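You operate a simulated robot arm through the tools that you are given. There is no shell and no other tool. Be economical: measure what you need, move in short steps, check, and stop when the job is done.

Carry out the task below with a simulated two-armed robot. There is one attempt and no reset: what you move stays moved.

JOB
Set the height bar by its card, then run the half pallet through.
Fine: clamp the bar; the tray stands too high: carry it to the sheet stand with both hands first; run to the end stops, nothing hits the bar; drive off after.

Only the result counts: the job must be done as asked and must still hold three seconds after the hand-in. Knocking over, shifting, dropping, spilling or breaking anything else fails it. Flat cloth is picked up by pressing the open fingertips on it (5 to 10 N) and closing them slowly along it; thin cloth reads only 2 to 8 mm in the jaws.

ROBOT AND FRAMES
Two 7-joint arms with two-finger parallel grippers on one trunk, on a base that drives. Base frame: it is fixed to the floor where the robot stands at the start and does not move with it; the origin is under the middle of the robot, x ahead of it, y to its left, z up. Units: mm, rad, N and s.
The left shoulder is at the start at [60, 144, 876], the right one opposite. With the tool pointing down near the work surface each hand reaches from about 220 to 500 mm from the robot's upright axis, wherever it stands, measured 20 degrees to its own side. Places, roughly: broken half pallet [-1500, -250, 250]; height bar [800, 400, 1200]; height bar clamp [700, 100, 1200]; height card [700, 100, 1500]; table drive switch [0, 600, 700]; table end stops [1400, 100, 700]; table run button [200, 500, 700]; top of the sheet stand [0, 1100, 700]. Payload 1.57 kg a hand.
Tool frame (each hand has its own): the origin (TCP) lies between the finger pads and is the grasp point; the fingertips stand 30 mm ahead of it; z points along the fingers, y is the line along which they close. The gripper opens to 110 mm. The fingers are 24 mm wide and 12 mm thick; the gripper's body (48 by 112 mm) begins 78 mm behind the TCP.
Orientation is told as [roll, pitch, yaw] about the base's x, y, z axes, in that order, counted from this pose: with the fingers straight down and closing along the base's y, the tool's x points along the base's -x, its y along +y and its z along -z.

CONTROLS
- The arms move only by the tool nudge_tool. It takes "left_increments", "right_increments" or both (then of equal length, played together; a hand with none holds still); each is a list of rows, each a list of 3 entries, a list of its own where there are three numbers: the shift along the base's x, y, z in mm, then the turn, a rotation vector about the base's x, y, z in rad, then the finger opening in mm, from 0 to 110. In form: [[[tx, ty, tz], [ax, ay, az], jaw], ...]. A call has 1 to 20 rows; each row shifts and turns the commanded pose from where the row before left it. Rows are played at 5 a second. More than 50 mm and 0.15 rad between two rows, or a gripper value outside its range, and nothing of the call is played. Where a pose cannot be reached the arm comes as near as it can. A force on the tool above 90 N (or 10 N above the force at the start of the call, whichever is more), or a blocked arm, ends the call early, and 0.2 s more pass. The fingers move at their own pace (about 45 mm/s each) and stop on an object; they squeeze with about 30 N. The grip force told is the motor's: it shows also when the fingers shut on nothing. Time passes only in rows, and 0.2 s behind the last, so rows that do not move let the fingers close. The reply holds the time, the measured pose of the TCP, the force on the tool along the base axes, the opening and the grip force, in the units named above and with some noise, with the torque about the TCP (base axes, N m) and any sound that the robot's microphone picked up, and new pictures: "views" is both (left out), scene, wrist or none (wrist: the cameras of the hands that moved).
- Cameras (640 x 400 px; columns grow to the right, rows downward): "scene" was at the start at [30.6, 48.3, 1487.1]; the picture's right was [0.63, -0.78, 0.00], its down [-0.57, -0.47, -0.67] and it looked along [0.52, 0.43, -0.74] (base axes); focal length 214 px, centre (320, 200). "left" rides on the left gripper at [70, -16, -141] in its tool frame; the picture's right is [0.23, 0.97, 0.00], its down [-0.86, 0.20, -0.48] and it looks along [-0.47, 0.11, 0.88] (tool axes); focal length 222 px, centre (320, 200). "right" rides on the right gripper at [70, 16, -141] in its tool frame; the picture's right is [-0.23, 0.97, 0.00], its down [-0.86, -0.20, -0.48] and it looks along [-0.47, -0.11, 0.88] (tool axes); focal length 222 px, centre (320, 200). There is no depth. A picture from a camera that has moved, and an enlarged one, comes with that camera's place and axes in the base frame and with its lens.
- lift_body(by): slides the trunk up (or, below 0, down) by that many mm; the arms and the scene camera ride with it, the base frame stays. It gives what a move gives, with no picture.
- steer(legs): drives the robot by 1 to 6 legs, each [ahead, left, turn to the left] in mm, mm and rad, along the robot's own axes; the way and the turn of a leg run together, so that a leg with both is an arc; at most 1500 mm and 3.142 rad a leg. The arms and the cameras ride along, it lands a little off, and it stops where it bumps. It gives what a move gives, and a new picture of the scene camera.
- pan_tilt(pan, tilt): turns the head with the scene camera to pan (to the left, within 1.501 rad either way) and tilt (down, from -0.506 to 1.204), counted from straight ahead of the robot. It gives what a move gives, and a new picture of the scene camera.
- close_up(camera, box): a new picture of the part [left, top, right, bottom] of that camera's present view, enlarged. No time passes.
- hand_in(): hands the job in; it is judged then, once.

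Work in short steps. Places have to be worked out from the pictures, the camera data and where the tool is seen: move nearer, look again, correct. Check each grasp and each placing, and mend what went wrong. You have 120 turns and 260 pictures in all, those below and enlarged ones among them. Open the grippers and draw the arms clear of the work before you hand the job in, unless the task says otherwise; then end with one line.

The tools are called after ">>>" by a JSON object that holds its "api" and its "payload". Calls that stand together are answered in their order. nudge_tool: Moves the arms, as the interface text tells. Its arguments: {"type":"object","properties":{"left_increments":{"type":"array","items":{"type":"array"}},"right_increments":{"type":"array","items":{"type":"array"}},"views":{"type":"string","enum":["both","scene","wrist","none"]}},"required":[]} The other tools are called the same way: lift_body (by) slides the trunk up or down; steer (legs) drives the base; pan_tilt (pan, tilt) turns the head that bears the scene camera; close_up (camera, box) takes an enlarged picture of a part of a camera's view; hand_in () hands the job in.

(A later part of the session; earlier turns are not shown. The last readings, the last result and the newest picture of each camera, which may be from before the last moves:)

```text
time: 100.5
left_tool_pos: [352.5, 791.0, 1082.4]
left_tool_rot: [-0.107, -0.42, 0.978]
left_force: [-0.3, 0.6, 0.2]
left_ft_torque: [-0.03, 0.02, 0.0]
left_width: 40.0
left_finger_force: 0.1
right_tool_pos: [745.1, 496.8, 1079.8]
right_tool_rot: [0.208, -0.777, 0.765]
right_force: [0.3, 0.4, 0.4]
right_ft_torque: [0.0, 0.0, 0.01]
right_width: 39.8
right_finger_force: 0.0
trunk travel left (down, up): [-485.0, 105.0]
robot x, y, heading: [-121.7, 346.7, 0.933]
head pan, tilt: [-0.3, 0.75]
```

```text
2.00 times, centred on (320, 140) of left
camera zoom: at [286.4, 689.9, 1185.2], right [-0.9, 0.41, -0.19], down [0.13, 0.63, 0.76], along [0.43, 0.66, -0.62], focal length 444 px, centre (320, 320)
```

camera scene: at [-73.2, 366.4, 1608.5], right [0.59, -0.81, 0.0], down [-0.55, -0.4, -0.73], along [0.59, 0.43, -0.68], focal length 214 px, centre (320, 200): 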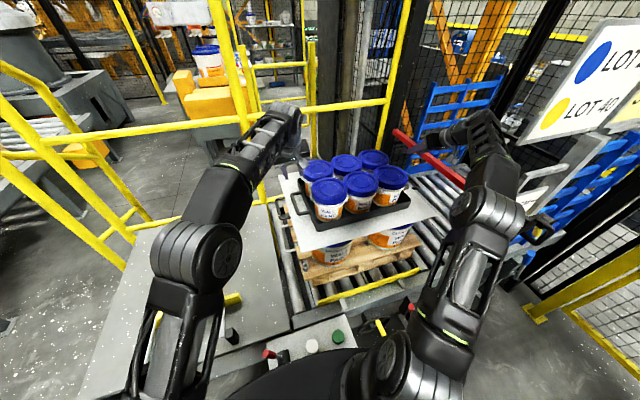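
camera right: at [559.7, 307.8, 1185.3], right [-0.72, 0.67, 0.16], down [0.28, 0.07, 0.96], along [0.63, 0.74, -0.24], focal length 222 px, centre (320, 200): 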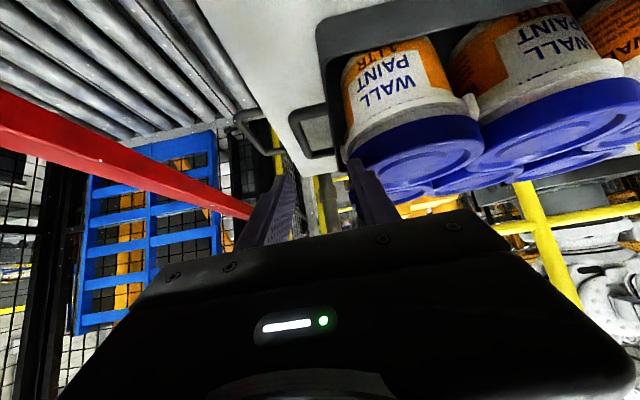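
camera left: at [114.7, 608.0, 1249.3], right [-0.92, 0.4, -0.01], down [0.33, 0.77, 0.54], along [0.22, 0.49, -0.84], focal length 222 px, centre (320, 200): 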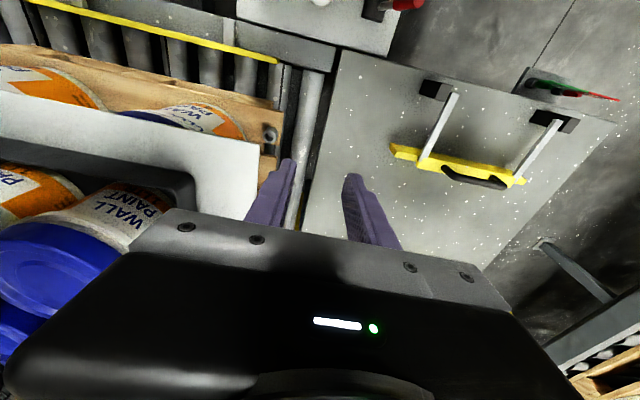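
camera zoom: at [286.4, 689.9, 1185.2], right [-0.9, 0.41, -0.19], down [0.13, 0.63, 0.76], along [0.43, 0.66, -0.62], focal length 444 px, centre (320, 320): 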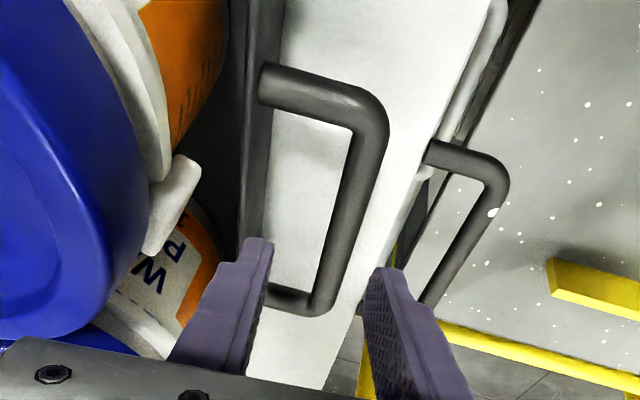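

With two heights I get a firm fix: bars at z≈1012, N centre ≈874; right bar U≈292, left ≈-192. I drive ahead 28 mm and shift the right hand 8 mm left with a touch more outward lean, jaws 34 mm.

>>> {"api": "steer", "payload": {"legs": [[28, 0, 0]]}}

>>> {"api": "nudge_tool", "payload": {"left_increments": [[[0, 0, -5], [0, 0, 0], 34], [[0, 0, -5], [0, 0, 0], 34], [[0, 0, -5], [0, 0, 0], 34]], "right_increments": [[[-3.2, 2.4, -5], [0.024, 0.032, 0], 34], [[-3.2, 2.4, -5], [0.024, 0.032, 0], 34], [[0, 0, -5], [0, 0, 0], 34]], "views": "none"}}

>>> {"api": "close_up", "payload": {"camera": "right", "box": [160, 40, 480, 240]}}

>>> {"api": "close_up", "payload": {"camera": "left", "box": [160, 40, 480, 240]}}

```text
time: 101.3
left_tool_pos: [370.8, 815.0, 1080.4]
left_tool_rot: [-0.104, -0.416, 0.974]
left_force: [0.1, 0.4, -0.6]
left_ft_torque: [-0.05, 0.01, 0.03]
left_width: 39.9
left_finger_force: 0.2
right_tool_pos: [763.1, 519.6, 1079.0]
right_tool_rot: [0.208, -0.774, 0.765]
right_force: [1.3, 1.0, -0.7]
right_ft_torque: [-0.02, -0.03, 0.01]
right_width: 40.0
right_finger_force: 0.1
trunk travel left (down, up): [-485.0, 105.0]
robot x, y, heading: [-106.1, 368.1, 0.929]
head pan, tilt: [-0.3, 0.75]
camera scene: at [-56.4, 390.9, 1503.4], right [0.59, -0.81, 0.0], down [-0.55, -0.4, -0.73], along [0.59, 0.43, -0.68], focal length 214 px, centre (320, 200)
```

scene: 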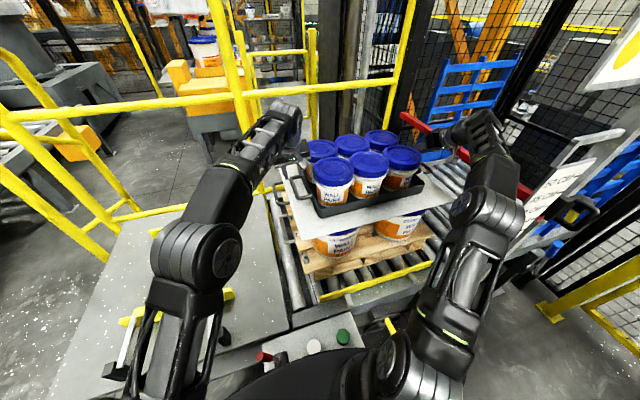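

```text
time: 102.1
left_tool_pos: [369.7, 814.0, 1066.8]
left_tool_rot: [-0.106, -0.418, 0.976]
left_force: [0.0, 0.0, -0.4]
left_ft_torque: [0.03, 0.04, -0.01]
left_width: 34.1
left_finger_force: 0.1
right_tool_pos: [755.0, 524.2, 1063.2]
right_tool_rot: [0.32, -0.758, 0.689]
right_force: [0.4, -0.3, 0.3]
right_ft_torque: [-0.02, -0.01, 0.01]
right_width: 34.0
right_finger_force: 0.1
trunk travel left (down, up): [-485.0, 105.0]
robot x, y, heading: [-105.4, 364.9, 0.93]
head pan, tilt: [-0.3, 0.75]
```

```text
2.00 times, centred on (320, 140) of right
camera zoom: at [661.5, 408.1, 1115.6], right [-0.62, 0.69, 0.38], down [0.48, -0.04, 0.87], along [0.61, 0.73, -0.31], focal length 444 px, centre (320, 320)
```

zoom: 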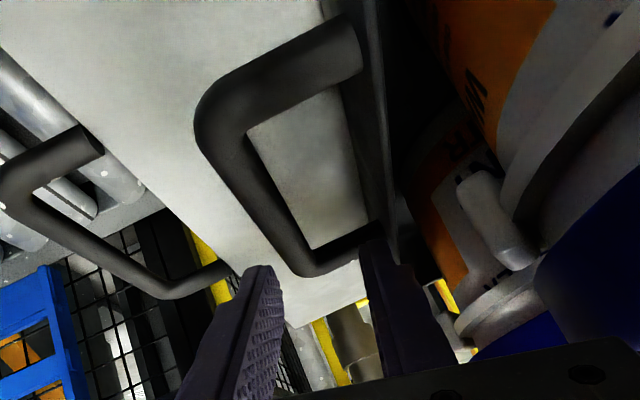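

```text
2.00 times, centred on (320, 140) of left
camera zoom: at [303.3, 712.3, 1170.0], right [-0.9, 0.41, -0.19], down [0.13, 0.63, 0.76], along [0.43, 0.66, -0.62], focal length 444 px, centre (320, 320)
```

zoom: 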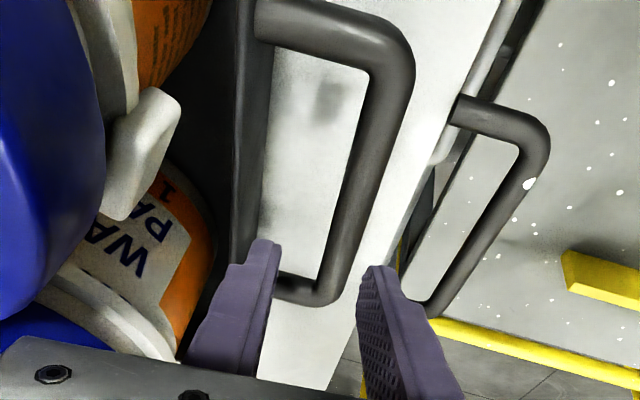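

Both jaws straddle their bars. Descend the last ~40 mm in small rows.

>>> {"api": "nudge_tool", "payload": {"left_increments": [[[0, 0, -8], [0, 0, 0], 34], [[0, 0, -8], [0, 0, 0], 34], [[0, 0, -8], [0, 0, 0], 34], [[0, 0, -8], [0, 0, 0], 34], [[0, 0, -7], [0, 0, 0], 34]], "right_increments": [[[0, 0, -8], [0, 0, 0], 34], [[0, 0, -8], [0, 0, 0], 34], [[0, 0, -8], [0, 0, 0], 34], [[0, 0, -7], [0, 0, 0], 34], [[0, 0, -6], [0, 0, 0], 34]], "views": "none"}}

>>> {"api": "close_up", "payload": {"camera": "right", "box": [160, 60, 480, 260]}}

>>> {"api": "close_up", "payload": {"camera": "left", "box": [160, 60, 480, 260]}}

```text
time: 103.3
left_tool_pos: [369.1, 815.2, 1027.9]
left_tool_rot: [-0.105, -0.418, 0.976]
left_force: [0.2, 0.0, 0.1]
left_ft_torque: [-0.02, 0.01, -0.01]
left_width: 33.6
left_finger_force: 0.0
right_tool_pos: [756.1, 522.0, 1026.6]
right_tool_rot: [0.317, -0.762, 0.688]
right_force: [0.1, 0.2, -0.4]
right_ft_torque: [-0.01, 0.01, 0.0]
right_width: 34.1
right_finger_force: 0.0
trunk travel left (down, up): [-485.0, 105.0]
robot x, y, heading: [-107.0, 367.2, 0.927]
head pan, tilt: [-0.3, 0.75]
```

```text
2.00 times, centred on (320, 160) of right
camera zoom: at [662.1, 407.1, 1078.8], right [-0.62, 0.69, 0.38], down [0.48, -0.04, 0.87], along [0.61, 0.73, -0.31], focal length 444 px, centre (320, 280)
```

zoom: 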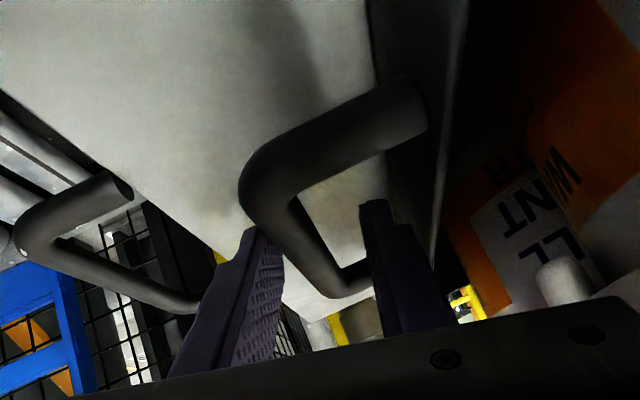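

```text
2.00 times, centred on (320, 160) of left
camera zoom: at [303.2, 712.4, 1130.6], right [-0.9, 0.4, -0.19], down [0.13, 0.63, 0.76], along [0.43, 0.66, -0.62], focal length 444 px, centre (320, 280)
```

zoom: 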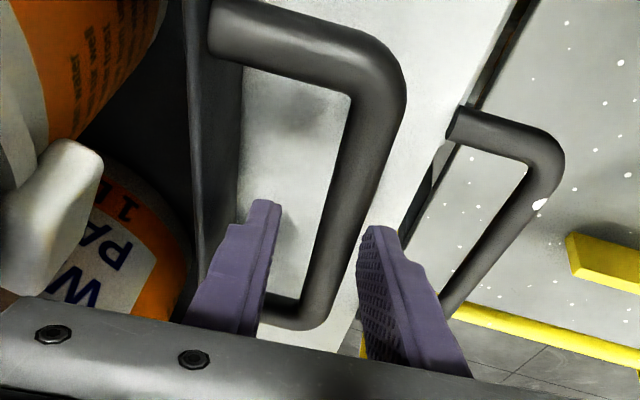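

Both bars are between the fingers with no contact. Close both grippers.

>>> {"api": "nudge_tool", "payload": {"left_increments": [[[0, 0, -3], [0, 0, 0], 34], [[0, 0, 0], [0, 0, 0], 0], [[0, 0, 0], [0, 0, 0], 0], [[0, 0, 0], [0, 0, 0], 0]], "right_increments": [[[0, 0, -3], [0, 0, 0], 34], [[0, 0, 0], [0, 0, 0], 0], [[0, 0, 0], [0, 0, 0], 0], [[0, 0, 0], [0, 0, 0], 0]], "views": "none"}}

>>> {"api": "close_up", "payload": {"camera": "right", "box": [160, 60, 480, 260]}}

>>> {"api": "close_up", "payload": {"camera": "left", "box": [160, 60, 480, 260]}}

```text
time: 104.3
left_tool_pos: [368.1, 817.2, 1024.4]
left_tool_rot: [-0.099, -0.415, 0.979]
left_force: [-20.5, 13.3, 2.2]
left_ft_torque: [-0.24, 0.38, 0.41]
left_width: 14.7
left_finger_force: 29.7
right_tool_pos: [758.0, 518.8, 1022.1]
right_tool_rot: [0.31, -0.761, 0.688]
right_force: [18.2, -14.0, 1.1]
right_ft_torque: [0.56, -0.52, 0.73]
right_width: 17.1
right_finger_force: 29.7
trunk travel left (down, up): [-485.0, 105.0]
robot x, y, heading: [-108.4, 366.3, 0.924]
head pan, tilt: [-0.3, 0.75]
```

```text
2.00 times, centred on (320, 160) of right
camera zoom: at [663.2, 404.5, 1075.3], right [-0.62, 0.69, 0.37], down [0.48, -0.04, 0.88], along [0.62, 0.72, -0.31], focal length 444 px, centre (320, 280)
```

zoom: 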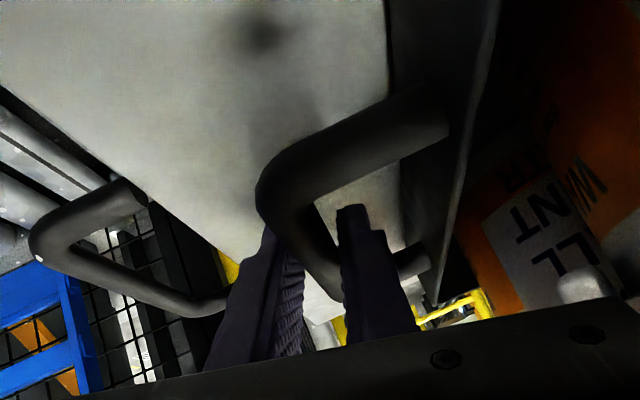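

```text
2.00 times, centred on (320, 160) of left
camera zoom: at [302.1, 714.8, 1127.1], right [-0.9, 0.4, -0.18], down [0.13, 0.63, 0.76], along [0.42, 0.66, -0.62], focal length 444 px, centre (320, 280)
```

zoom: 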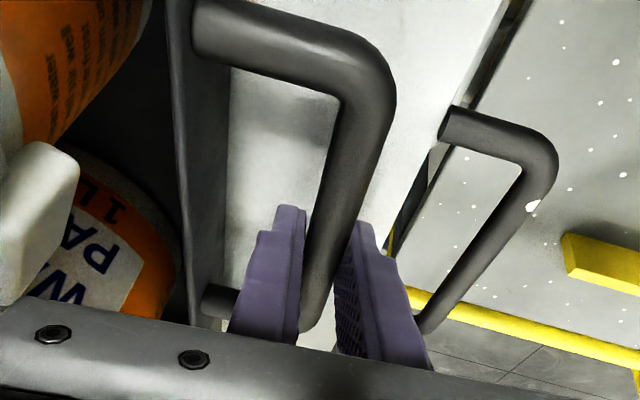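

Both grips are firm (14.7 / 17.1 mm) with ~24 N squeeze between them. I ease the hands apart a little and lift 10 mm to test the weight.

>>> {"api": "nudge_tool", "payload": {"left_increments": [[[-1.6, 1.2, 0], [0, 0, 0], 0], [[-0.8, 0.6, 3], [0, 0, 0], 0], [[0, 0, 3], [0, 0, 0], 0], [[0, 0, 4], [0, 0, 0], 0]], "right_increments": [[[1.6, -1.2, 0], [0, 0, 0], 0], [[0.8, -0.6, 3], [0, 0, 0], 0], [[0, 0, 3], [0, 0, 0], 0], [[0, 0, 4], [0, 0, 0], 0]], "views": "scene"}}

```text
time: 105.3
left_tool_pos: [368.2, 817.7, 1033.2]
left_tool_rot: [-0.102, -0.416, 0.978]
left_force: [-13.4, 15.7, -10.1]
left_ft_torque: [0.43, -0.07, 0.85]
left_width: 14.5
left_finger_force: 30.0
right_tool_pos: [760.5, 520.1, 1031.9]
right_tool_rot: [0.317, -0.759, 0.69]
right_force: [13.7, -15.6, -10.2]
right_ft_torque: [-0.4, 0.02, 1.06]
right_width: 16.4
right_finger_force: 29.5
trunk travel left (down, up): [-485.0, 105.0]
robot x, y, heading: [-104.5, 368.3, 0.93]
head pan, tilt: [-0.3, 0.75]
camera scene: at [-55.5, 390.3, 1503.3], right [0.59, -0.81, 0.0], down [-0.55, -0.4, -0.73], along [0.59, 0.43, -0.68], focal length 214 px, centre (320, 200)
```

scene: 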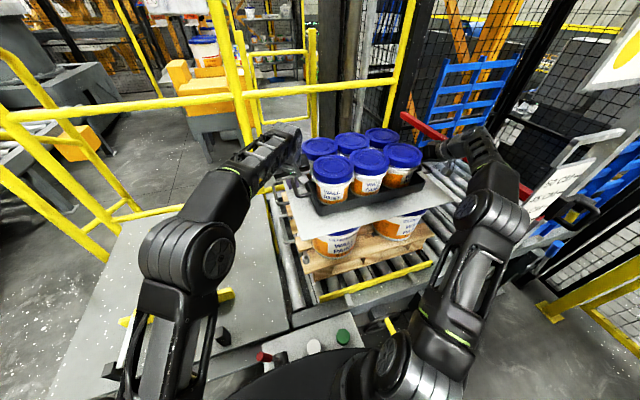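

Tray lifts evenly (≈10 N each hand). Raise it further with the trunk.

>>> {"api": "lift_body", "payload": {"by": 75}}

>>> {"api": "close_up", "payload": {"camera": "scene", "box": [240, 80, 560, 280]}}

```text
time: 106.4
left_tool_pos: [368.8, 817.4, 1107.1]
left_tool_rot: [-0.102, -0.416, 0.978]
left_force: [-14.4, 15.8, -9.8]
left_ft_torque: [0.11, 0.09, 0.84]
left_width: 14.7
left_finger_force: 30.1
right_tool_pos: [760.9, 520.7, 1106.9]
right_tool_rot: [0.315, -0.758, 0.69]
right_force: [14.7, -15.5, -10.5]
right_ft_torque: [-0.2, -0.07, 0.99]
right_width: 16.8
right_finger_force: 30.1
trunk travel left (down, up): [-560.0, 30.0]
robot x, y, heading: [-106.2, 367.9, 0.934]
head pan, tilt: [-0.3, 0.75]
```

```text
2.00 times, centred on (400, 180) of scene
camera zoom: at [-55.0, 390.5, 1578.3], right [0.59, -0.81, 0.0], down [-0.55, -0.4, -0.73], along [0.59, 0.43, -0.68], focal length 429 px, centre (160, 240)
```

zoom: 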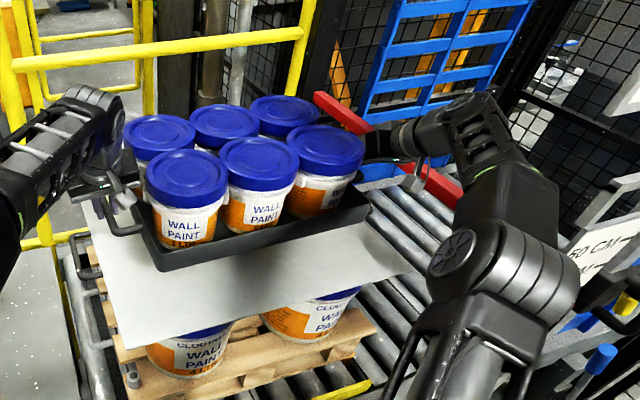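

Level and clear of the sheet. Look at the stand to choose the set-down spot.

>>> {"api": "pan_tilt", "payload": {"pan": 0.55, "tilt": 0.75}}

>>> {"api": "close_up", "payload": {"camera": "scene", "box": [160, 130, 480, 330]}}

```text
time: 107.6
left_tool_pos: [367.7, 817.3, 1107.6]
left_tool_rot: [-0.104, -0.418, 0.977]
left_force: [-14.7, 15.5, -10.7]
left_ft_torque: [-0.01, 0.2, 0.81]
left_width: 15.0
left_finger_force: 29.8
right_tool_pos: [760.7, 520.9, 1107.7]
right_tool_rot: [0.318, -0.759, 0.69]
right_force: [14.5, -16.0, -10.4]
right_ft_torque: [0.06, -0.16, 0.89]
right_width: 16.8
right_finger_force: 30.0
trunk travel left (down, up): [-560.0, 30.0]
robot x, y, heading: [-103.8, 368.9, 0.934]
head pan, tilt: [0.55, 0.75]
camera scene: at [-114.7, 424.1, 1578.4], right [1.0, -0.09, 0.0], down [-0.06, -0.68, -0.73], along [0.07, 0.73, -0.68], focal length 214 px, centre (320, 200)
```

scene: 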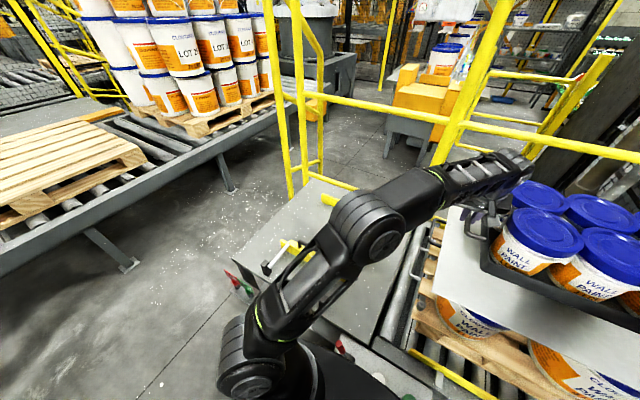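

```text
2.00 times, centred on (320, 230) of scene
camera zoom: at [-114.7, 424.1, 1578.4], right [1.0, -0.09, 0.0], down [-0.06, -0.68, -0.73], along [0.07, 0.73, -0.68], focal length 429 px, centre (320, 140)
```

zoom: 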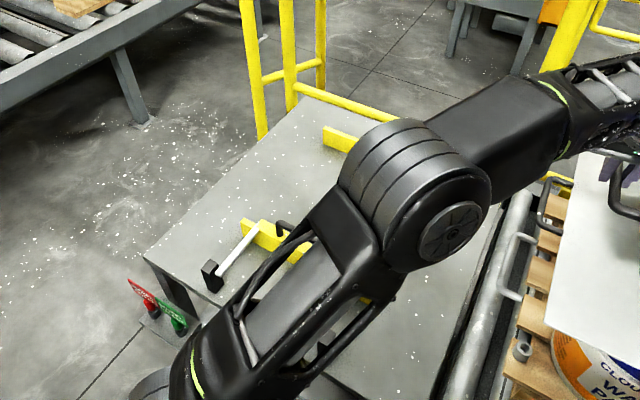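

Plan: move off diagonally back-left, then left over to the stand. First leg away from the plate while keeping the base off the stand legs.

>>> {"api": "steer", "payload": {"legs": [[-60, 110, -0.007], [0, 290, 0]]}}

```text
time: 110.4
left_tool_pos: [19.6, 1007.7, 1108.2]
left_tool_rot: [-0.106, -0.416, 0.968]
left_force: [-15.0, 15.2, -10.2]
left_ft_torque: [0.05, 0.13, 0.74]
left_width: 15.1
left_finger_force: 29.9
right_tool_pos: [408.1, 707.2, 1106.9]
right_tool_rot: [0.314, -0.76, 0.677]
right_force: [14.0, -14.4, -10.3]
right_ft_torque: [-0.1, -0.13, 0.86]
right_width: 16.6
right_finger_force: 29.3
trunk travel left (down, up): [-560.0, 30.0]
robot x, y, heading: [-458.8, 557.3, 0.919]
head pan, tilt: [0.55, 0.75]
camera scene: at [-468.3, 619.5, 1578.4], right [0.99, -0.1, 0.0], down [-0.07, -0.68, -0.73], along [0.07, 0.73, -0.68], focal length 214 px, centre (320, 200)
```

scene: 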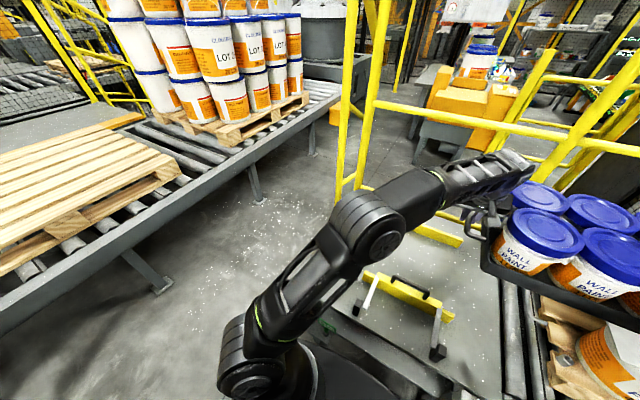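

Carrying steadily. Now shift both hands together 200 mm left and 80 mm forward relative to the robot, in step.

>>> {"api": "nudge_tool", "payload": {"left_increments": [[[-14, 23, 0], [0, 0, 0], 0], [[-14, 23, 0], [0, 0, 0], 0], [[-14, 23, 0], [0, 0, 0], 0], [[-14, 23, 0], [0, 0, 0], 0], [[-14, 23, 0], [0, 0, 0], 0], [[-14, 23, 0], [0, 0, 0], 0], [[-14, 23, 0], [0, 0, 0], 0], [[-14, 23, 0], [0, 0, 0], 0]], "right_increments": [[[-14, 23, 0], [0, 0, 0], 0], [[-14, 23, 0], [0, 0, 0], 0], [[-14, 23, 0], [0, 0, 0], 0], [[-14, 23, 0], [0, 0, 0], 0], [[-14, 23, 0], [0, 0, 0], 0], [[-14, 23, 0], [0, 0, 0], 0], [[-14, 23, 0], [0, 0, 0], 0], [[-14, 23, 0], [0, 0, 0], 0]], "views": "scene"}}

```text
time: 112.2
left_tool_pos: [-92.9, 1194.1, 1104.5]
left_tool_rot: [-0.103, -0.417, 0.968]
left_force: [-0.6, 3.1, -11.2]
left_ft_torque: [-0.03, 0.15, 0.31]
left_width: 14.4
left_finger_force: 29.9
right_tool_pos: [294.0, 892.2, 1108.5]
right_tool_rot: [0.315, -0.759, 0.681]
right_force: [-0.2, -3.1, -9.7]
right_ft_torque: [0.05, 0.01, 1.2]
right_width: 16.5
right_finger_force: 30.0
trunk travel left (down, up): [-560.0, 30.0]
robot x, y, heading: [-460.7, 563.0, 0.92]
head pan, tilt: [0.55, 0.75]
camera scene: at [-468.9, 621.0, 1578.3], right [0.99, -0.1, 0.0], down [-0.07, -0.68, -0.73], along [0.07, 0.73, -0.68], focal length 214 px, centre (320, 200)
```

scene: 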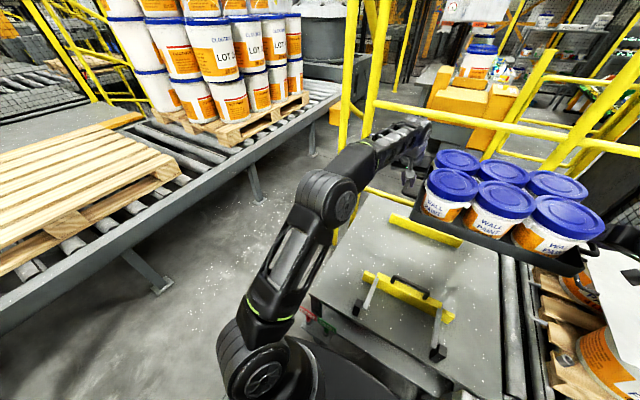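

Tray centre is now ≈(U-545, N895). Drive the last ~100 mm left with a tiny turn to square it, then check the set-down area.

>>> {"api": "steer", "payload": {"legs": [[4, 100, 0.02]]}}

>>> {"api": "pan_tilt", "payload": {"pan": 0.0, "tilt": 0.85}}

>>> {"api": "close_up", "payload": {"camera": "left", "box": [0, 0, 640, 400]}}

>>> {"api": "close_up", "payload": {"camera": "right", "box": [0, 0, 640, 400]}}

```text
time: 113.4
left_tool_pos: [-180.8, 1262.4, 1105.3]
left_tool_rot: [-0.104, -0.416, 0.989]
left_force: [-3.5, 5.9, -10.9]
left_ft_torque: [-0.27, 0.1, 0.08]
left_width: 15.0
left_finger_force: 30.2
right_tool_pos: [211.3, 966.1, 1109.0]
right_tool_rot: [0.312, -0.76, 0.701]
right_force: [2.9, -4.0, -9.8]
right_ft_torque: [0.13, -0.2, 0.82]
right_width: 16.8
right_finger_force: 29.4
trunk travel left (down, up): [-560.0, 30.0]
robot x, y, heading: [-532.3, 624.3, 0.935]
head pan, tilt: [0.55, 0.75]
camera scene: at [-546.9, 682.5, 1578.4], right [1.0, -0.08, 0.0], down [-0.06, -0.68, -0.73], along [0.06, 0.73, -0.68], focal length 214 px, centre (320, 200)
```

scene: 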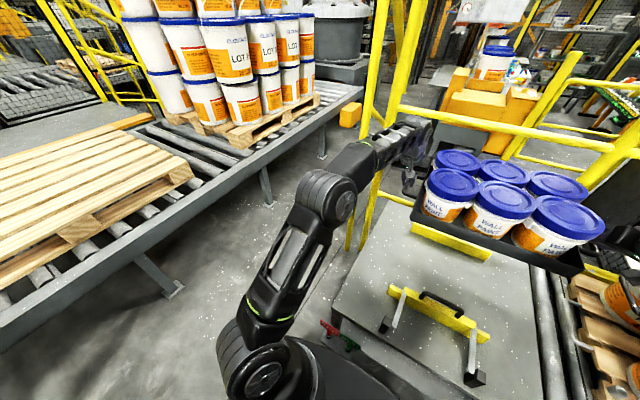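

```text
time: 114.3
left_tool_pos: [-181.1, 1262.0, 1106.6]
left_tool_rot: [-0.103, -0.414, 0.986]
left_force: [0.5, 1.1, -10.1]
left_ft_torque: [-0.02, 0.02, 0.21]
left_width: 14.8
left_finger_force: 29.9
right_tool_pos: [211.9, 966.9, 1108.1]
right_tool_rot: [0.313, -0.757, 0.7]
right_force: [-0.8, -2.1, -10.3]
right_ft_torque: [0.02, -0.01, 1.04]
right_width: 16.4
right_finger_force: 29.6
trunk travel left (down, up): [-560.0, 30.0]
robot x, y, heading: [-537.1, 621.7, 0.939]
head pan, tilt: [0.0, 0.85]
camera scene: at [-506.6, 662.3, 1570.4], right [0.81, -0.59, 0.0], down [-0.44, -0.61, -0.66], along [0.39, 0.53, -0.75], focal length 214 px, centre (320, 200)
```

scene: 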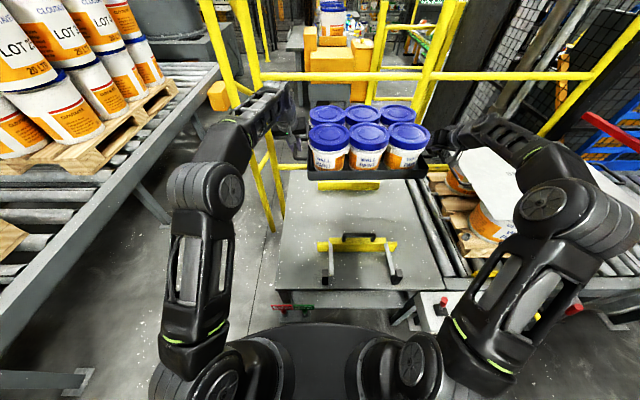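

```text
1.00 times, centred on (320, 200) of left (not enlarged: the box is as wide or as high as the picture)
camera zoom: at [-245.5, 1160.1, 1209.7], right [-0.9, 0.39, -0.18], down [0.12, 0.64, 0.76], along [0.42, 0.66, -0.62], focal length 222 px, centre (320, 200)
```

zoom: 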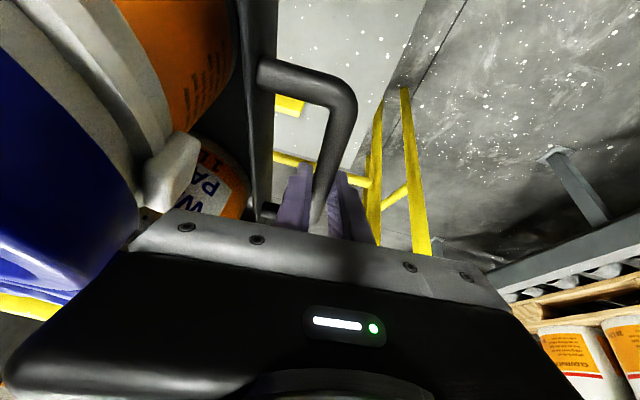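

```text
1.00 times, centred on (320, 200) of right (not enlarged: the box is as wide or as high as the picture)
camera zoom: at [118.5, 850.8, 1160.4], right [-0.63, 0.68, 0.37], down [0.49, -0.03, 0.87], along [0.61, 0.73, -0.31], focal length 222 px, centre (320, 200)
```

zoom: 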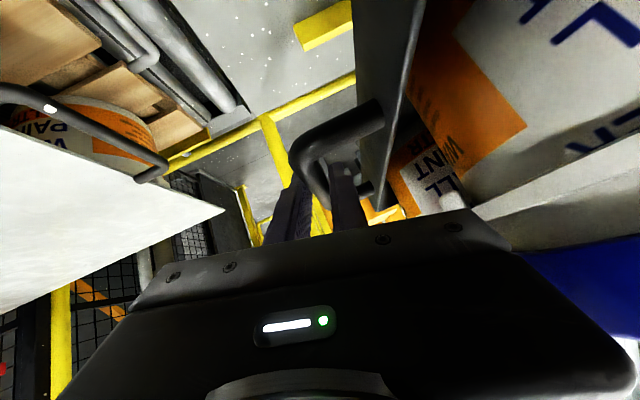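

Tray centre is ≈(U-656, N901), square with the stand. The two yellow beams on the stand leave a gap of about N 737–1043; I'll zoom to measure tray and gap precisely before lowering.

>>> {"api": "close_up", "payload": {"camera": "scene", "box": [270, 90, 470, 290]}}

>>> {"api": "close_up", "payload": {"camera": "right", "box": [240, 0, 440, 120]}}

```text
2.00 times, centred on (370, 190) of scene
camera zoom: at [-506.6, 662.3, 1570.4], right [0.81, -0.59, 0.0], down [-0.44, -0.61, -0.66], along [0.39, 0.53, -0.75], focal length 429 px, centre (220, 220)
```

zoom: 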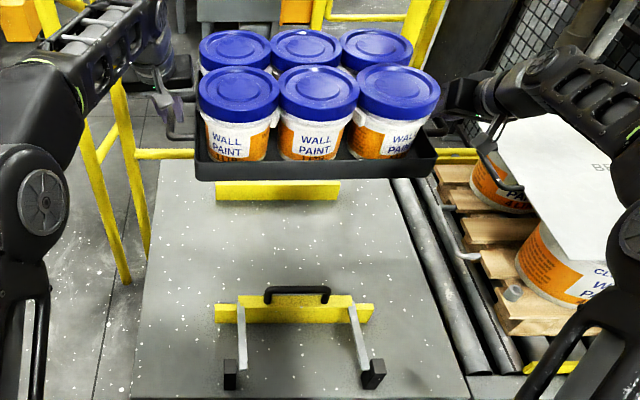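

```text
3.20 times, centred on (340, 60) of right
camera zoom: at [118.5, 850.8, 1160.4], right [-0.63, 0.68, 0.37], down [0.49, -0.03, 0.87], along [0.61, 0.73, -0.31], focal length 711 px, centre (256, 648)
```

zoom: 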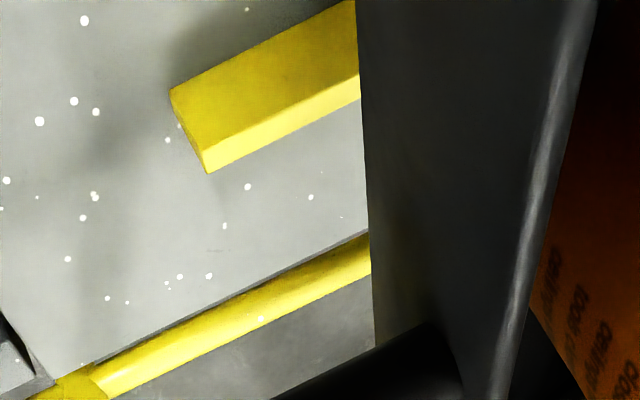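

The gap between beams is ≈N 724–1067 with the stand top at ≈700; the tray (≈290 deep) should sit centred at N≈895. I back 6 mm and lower the trunk 200 mm; the arms will do the rest so the elbows stay high.

>>> {"api": "steer", "payload": {"legs": [[-6, 0, 0]]}}

>>> {"api": "lift_body", "payload": {"by": -200}}

>>> {"api": "nudge_tool", "payload": {"left_increments": [[[0, 0, -14], [0, 0, 0], 0], [[0, 0, -14], [0, 0, 0], 0], [[0, 0, -14], [0, 0, 0], 0], [[0, 0, -14], [0, 0, 0], 0], [[0, 0, -14], [0, 0, 0], 0], [[0, 0, -14], [0, 0, 0], 0]], "right_increments": [[[0, 0, -14], [0, 0, 0], 0], [[0, 0, -14], [0, 0, 0], 0], [[0, 0, -14], [0, 0, 0], 0], [[0, 0, -14], [0, 0, 0], 0], [[0, 0, -14], [0, 0, 0], 0], [[0, 0, -14], [0, 0, 0], 0]], "views": "scene"}}

>>> {"api": "close_up", "payload": {"camera": "left", "box": [160, 0, 480, 200]}}

>>> {"api": "close_up", "payload": {"camera": "right", "box": [160, 0, 480, 200]}}

```text
time: 115.1
left_tool_pos: [-183.4, 1257.9, 1106.1]
left_tool_rot: [-0.104, -0.415, 0.985]
left_force: [1.2, 3.1, -10.2]
left_ft_torque: [0.15, -0.12, 0.29]
left_width: 14.8
left_finger_force: 29.8
right_tool_pos: [208.0, 961.5, 1107.8]
right_tool_rot: [0.315, -0.755, 0.699]
right_force: [-1.2, -3.3, -10.4]
right_ft_torque: [-0.18, 0.08, 1.12]
right_width: 16.4
right_finger_force: 30.1
trunk travel left (down, up): [-560.0, 30.0]
robot x, y, heading: [-538.6, 619.7, 0.939]
head pan, tilt: [0.0, 0.85]
camera scene: at [-510.1, 657.3, 1570.3], right [0.81, -0.59, 0.0], down [-0.44, -0.61, -0.66], along [0.39, 0.53, -0.75], focal length 214 px, centre (320, 200)
```

scene: 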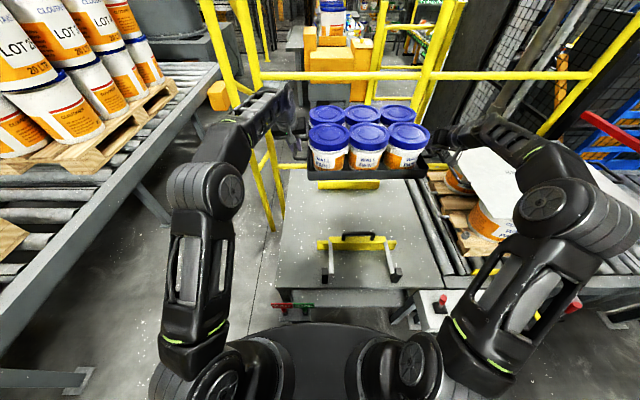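

```text
time: 117.2
left_tool_pos: [-183.7, 1258.6, 906.9]
left_tool_rot: [-0.101, -0.416, 0.985]
left_force: [1.9, 1.8, -9.9]
left_ft_torque: [0.15, -0.06, 0.23]
left_width: 14.9
left_finger_force: 30.1
right_tool_pos: [207.2, 960.0, 907.5]
right_tool_rot: [0.313, -0.757, 0.7]
right_force: [-1.5, -2.4, -10.8]
right_ft_torque: [-0.21, 0.08, 1.1]
right_width: 16.4
right_finger_force: 29.8
trunk travel left (down, up): [-360.0, 230.0]
robot x, y, heading: [-538.8, 618.4, 0.937]
head pan, tilt: [0.0, 0.85]
```

```text
time: 118.6
left_tool_pos: [-185.5, 1258.0, 822.0]
left_tool_rot: [-0.102, -0.416, 0.986]
left_force: [0.7, 1.1, -9.5]
left_ft_torque: [-0.06, 0.01, 0.08]
left_width: 14.7
left_finger_force: 30.6
right_tool_pos: [207.5, 960.7, 821.8]
right_tool_rot: [0.313, -0.757, 0.697]
right_force: [-1.5, -2.2, -10.3]
right_ft_torque: [-0.01, -0.03, 1.04]
right_width: 16.6
right_finger_force: 29.5
trunk travel left (down, up): [-360.0, 230.0]
robot x, y, heading: [-539.6, 617.2, 0.941]
head pan, tilt: [0.0, 0.85]
camera scene: at [-510.1, 657.3, 1370.3], right [0.81, -0.59, 0.0], down [-0.45, -0.61, -0.66], along [0.39, 0.53, -0.75], focal length 214 px, centre (320, 200)
```

scene: 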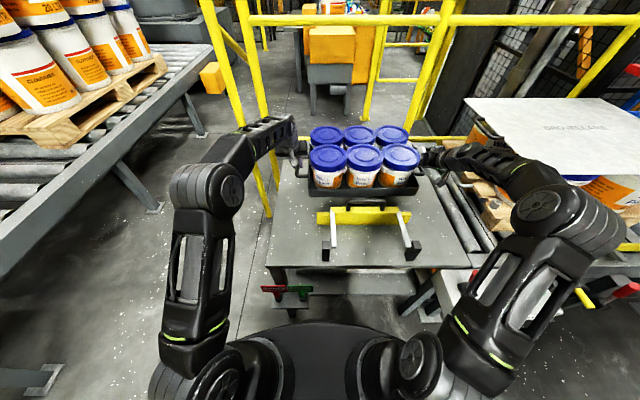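

```text
2.00 times, centred on (320, 100) of left
camera zoom: at [-248.9, 1155.7, 925.9], right [-0.9, 0.39, -0.18], down [0.12, 0.64, 0.76], along [0.42, 0.66, -0.62], focal length 444 px, centre (320, 400)
```

zoom: 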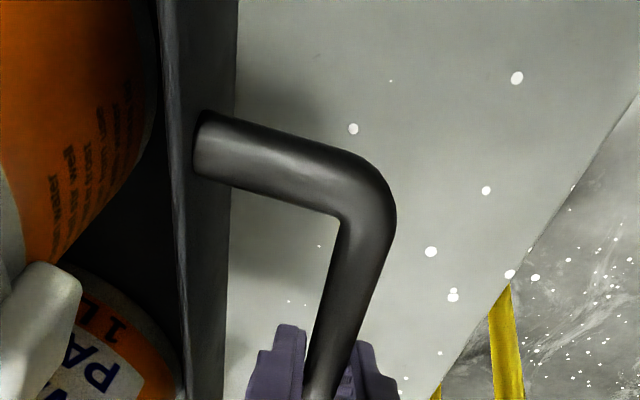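

```text
2.00 times, centred on (320, 100) of right
camera zoom: at [114.7, 845.5, 875.0], right [-0.63, 0.68, 0.38], down [0.49, -0.03, 0.87], along [0.61, 0.73, -0.31], focal length 444 px, centre (320, 400)
```

zoom: 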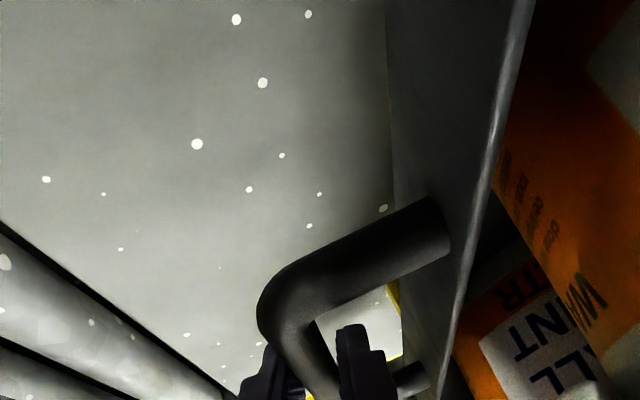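

Front margin to the near beam ≈29 mm, back similar. Continue lowering; contact expected near TCP z≈739.

>>> {"api": "nudge_tool", "payload": {"left_increments": [[[0, 0, -14], [0, 0, 0], 0], [[0, 0, -14], [0, 0, 0], 0], [[0, 0, -14], [0, 0, 0], 0], [[0, 0, -12], [0, 0, 0], 0], [[0, 0, -8], [0, 0, 0], 0]], "right_increments": [[[0, 0, -14], [0, 0, 0], 0], [[0, 0, -14], [0, 0, 0], 0], [[0, 0, -14], [0, 0, 0], 0], [[0, 0, -12], [0, 0, 0], 0], [[0, 0, -8], [0, 0, 0], 0]], "views": "scene"}}

>>> {"api": "close_up", "payload": {"camera": "scene", "box": [240, 110, 480, 290]}}

```text
time: 119.8
left_tool_pos: [-184.2, 1257.6, 760.6]
left_tool_rot: [-0.102, -0.415, 0.987]
left_force: [4.1, 0.2, -10.3]
left_ft_torque: [-0.21, 0.09, 0.09]
left_width: 14.7
left_finger_force: 30.3
right_tool_pos: [207.9, 960.0, 761.8]
right_tool_rot: [0.313, -0.758, 0.699]
right_force: [-4.0, -0.5, -10.2]
right_ft_torque: [0.2, -0.1, 1.03]
right_width: 16.3
right_finger_force: 29.8
trunk travel left (down, up): [-360.0, 230.0]
robot x, y, heading: [-541.3, 617.3, 0.936]
head pan, tilt: [0.0, 0.85]
camera scene: at [-510.2, 657.2, 1370.4], right [0.81, -0.59, 0.0], down [-0.44, -0.61, -0.66], along [0.39, 0.53, -0.75], focal length 214 px, centre (320, 200)
```

scene: 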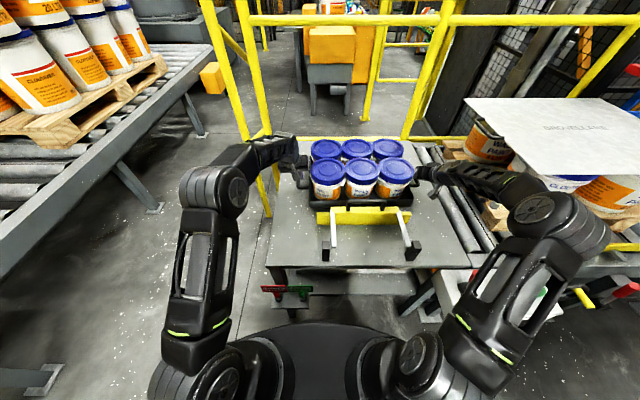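

```text
2.22 times, centred on (360, 200) of scene
camera zoom: at [-510.2, 657.2, 1370.4], right [0.81, -0.59, 0.0], down [-0.44, -0.61, -0.66], along [0.39, 0.53, -0.75], focal length 477 px, centre (231, 200)
```

zoom: 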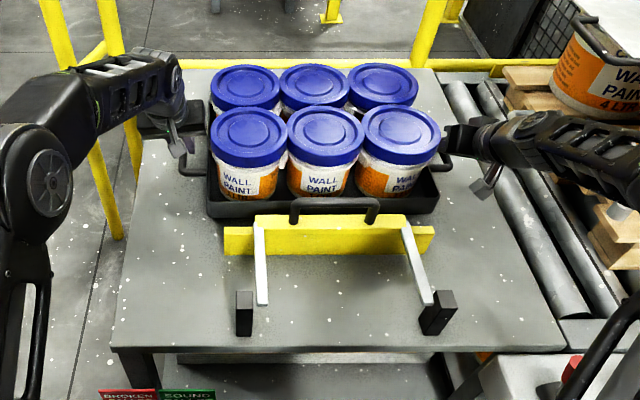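

Still clear of the beam (~18 mm). Lower slowly to contact.

>>> {"api": "nudge_tool", "payload": {"left_increments": [[[0, 0, -5], [0, 0, 0], 0], [[0, 0, -5], [0, 0, 0], 0], [[0, 0, -4], [0, 0, 0], 0], [[0, 0, -4], [0, 0, 0], 0]], "right_increments": [[[0, 0, -5], [0, 0, 0], 0], [[0, 0, -5], [0, 0, 0], 0], [[0, 0, -4], [0, 0, 0], 0], [[0, 0, -4], [0, 0, 0], 0]], "views": "none"}}

```text
time: 120.8
left_tool_pos: [-183.3, 1257.5, 742.5]
left_tool_rot: [-0.104, -0.414, 0.984]
left_force: [4.0, 0.1, -10.2]
left_ft_torque: [0.12, -0.21, 0.12]
left_width: 15.0
left_finger_force: 30.2
right_tool_pos: [208.2, 960.6, 743.6]
right_tool_rot: [0.315, -0.755, 0.7]
right_force: [-4.5, 0.3, -10.0]
right_ft_torque: [-0.21, 0.13, 1.13]
right_width: 16.2
right_finger_force: 29.9
trunk travel left (down, up): [-360.0, 230.0]
robot x, y, heading: [-538.7, 616.4, 0.94]
head pan, tilt: [0.0, 0.85]
```

Not yet touching (still 10 N each). Continue in 2 mm rows.

>>> {"api": "nudge_tool", "payload": {"left_increments": [[[0, 0, -2], [0, 0, 0], 0], [[0, 0, -2], [0, 0, 0], 0], [[0, 0, -2], [0, 0, 0], 0], [[0, 0, -2], [0, 0, 0], 0]], "right_increments": [[[0, 0, -2], [0, 0, 0], 0], [[0, 0, -2], [0, 0, 0], 0], [[0, 0, -2], [0, 0, 0], 0], [[0, 0, -2], [0, 0, 0], 0]], "views": "none"}}

```text
time: 121.8
left_tool_pos: [-182.7, 1257.1, 740.9]
left_tool_rot: [-0.106, -0.425, 0.989]
left_force: [1.6, -2.9, 21.6]
left_ft_torque: [-0.42, 0.23, 0.08]
left_width: 14.8
left_finger_force: 30.2
right_tool_pos: [208.4, 958.9, 741.0]
right_tool_rot: [0.315, -0.765, 0.697]
right_force: [2.1, 3.4, -0.2]
right_ft_torque: [-0.6, 0.32, 1.22]
right_width: 16.4
right_finger_force: 29.7
trunk travel left (down, up): [-360.0, 230.0]
robot x, y, heading: [-539.9, 617.6, 0.936]
head pan, tilt: [0.0, 0.85]
```

Tray is on the stand (left now presses 21 N). Relax the left, settle, and look before releasing.

>>> {"api": "nudge_tool", "payload": {"left_increments": [[[0, 0, 3], [0, 0, 0], 0], [[0, 0, 1], [0, 0, 0], 0], [[0, 0, 0], [0, 0, 0], 0]], "right_increments": [[[0, 0, -1], [0, 0, 0], 0], [[0, 0, 0], [0, 0, 0], 0], [[0, 0, 0], [0, 0, 0], 0]], "views": "none"}}

>>> {"api": "close_up", "payload": {"camera": "scene", "box": [270, 120, 450, 260]}}

>>> {"api": "close_up", "payload": {"camera": "right", "box": [160, 0, 480, 200]}}

```text
time: 122.6
left_tool_pos: [-184.9, 1256.4, 741.1]
left_tool_rot: [-0.104, -0.424, 0.988]
left_force: [12.5, 6.0, 9.6]
left_ft_torque: [0.67, -0.51, 0.51]
left_width: 14.5
left_finger_force: 30.3
right_tool_pos: [208.6, 960.4, 739.6]
right_tool_rot: [0.315, -0.764, 0.698]
right_force: [-2.5, -1.9, 17.4]
right_ft_torque: [-0.17, 0.09, 1.25]
right_width: 16.5
right_finger_force: 30.0
trunk travel left (down, up): [-360.0, 230.0]
robot x, y, heading: [-538.1, 618.6, 0.937]
head pan, tilt: [0.0, 0.85]
```

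```text
2.86 times, centred on (360, 190) of scene
camera zoom: at [-513.4, 654.3, 1370.7], right [0.81, -0.59, 0.0], down [-0.44, -0.61, -0.66], along [0.39, 0.53, -0.75], focal length 613 px, centre (206, 229)
```

zoom: 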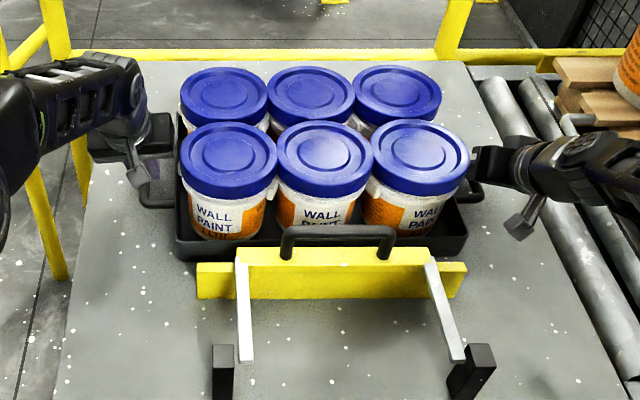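

```text
2.00 times, centred on (320, 100) of right
camera zoom: at [114.2, 844.8, 791.4], right [-0.63, 0.68, 0.37], down [0.48, -0.04, 0.88], along [0.61, 0.73, -0.3], focal length 444 px, centre (320, 400)
```

zoom: 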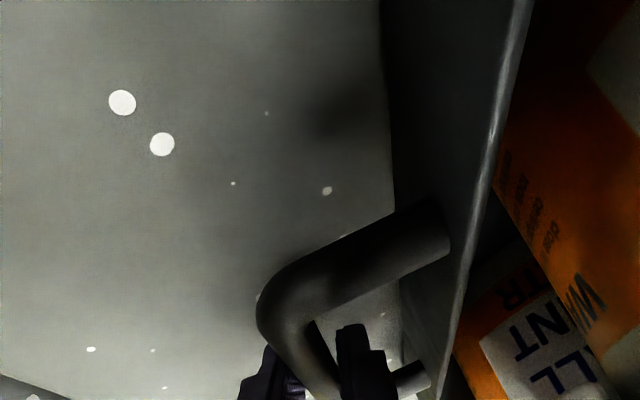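

Tray sits flat between the beams. Open both grippers and raise them straight up.

>>> {"api": "nudge_tool", "payload": {"left_increments": [[[0, 0, 0], [0, 0, 0], 20], [[0, 0, 0], [0, 0, 0], 34], [[0, 0, 0], [0, 0, 0], 34], [[0, 0, 10], [0, 0, 0], 34], [[0, 0, 20], [0, 0, 0], 34], [[0, 0, 30], [0, 0, 0], 34], [[0, 0, 35], [0, 0, 0], 34], [[0, 0, 35], [0, 0, 0], 34]], "right_increments": [[[0, 0, 1], [0, 0, 0], 20], [[0, 0, 0], [0, 0, 0], 34], [[0, 0, 0], [0, 0, 0], 34], [[0, 0, 10], [0, 0, 0], 34], [[0, 0, 20], [0, 0, 0], 34], [[0, 0, 30], [0, 0, 0], 34], [[0, 0, 35], [0, 0, 0], 34], [[0, 0, 35], [0, 0, 0], 34]], "views": "scene"}}

>>> {"api": "close_up", "payload": {"camera": "scene", "box": [270, 120, 450, 260]}}

```text
time: 124.4
left_tool_pos: [-184.8, 1255.7, 871.0]
left_tool_rot: [-0.103, -0.416, 0.987]
left_force: [0.1, -0.7, -0.3]
left_ft_torque: [0.02, 0.02, 0.03]
left_width: 33.8
left_finger_force: 0.0
right_tool_pos: [206.0, 960.3, 868.7]
right_tool_rot: [0.316, -0.76, 0.698]
right_force: [-0.3, -0.5, 0.0]
right_ft_torque: [0.0, -0.03, -0.03]
right_width: 34.1
right_finger_force: 0.1
trunk travel left (down, up): [-360.0, 230.0]
robot x, y, heading: [-541.5, 620.7, 0.94]
head pan, tilt: [0.0, 0.85]
camera scene: at [-512.2, 655.4, 1370.4], right [0.81, -0.59, 0.0], down [-0.44, -0.61, -0.66], along [0.39, 0.53, -0.75], focal length 214 px, centre (320, 200)
```

scene: 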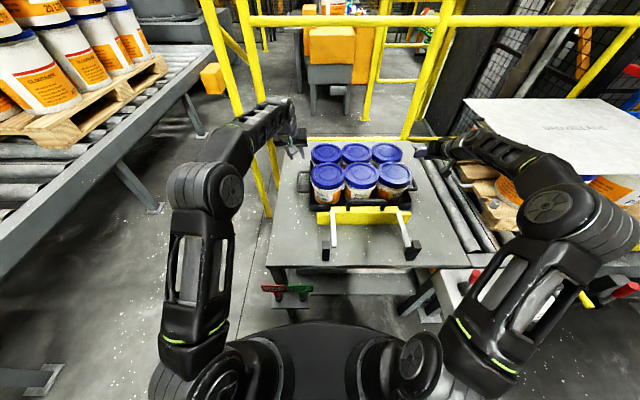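

```text
2.86 times, centred on (360, 190) of scene
camera zoom: at [-512.2, 655.4, 1370.4], right [0.81, -0.59, 0.0], down [-0.44, -0.61, -0.66], along [0.39, 0.53, -0.75], focal length 613 px, centre (206, 229)
```

zoom: 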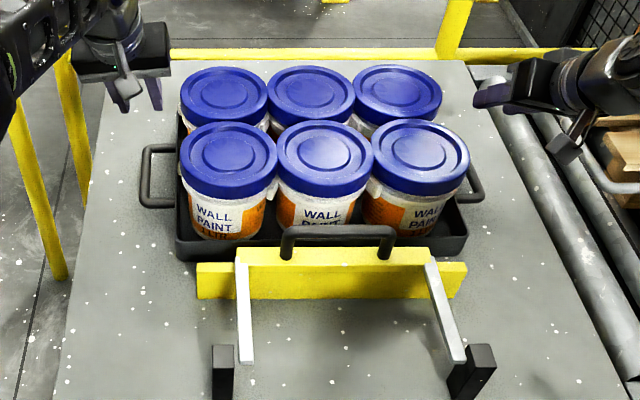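

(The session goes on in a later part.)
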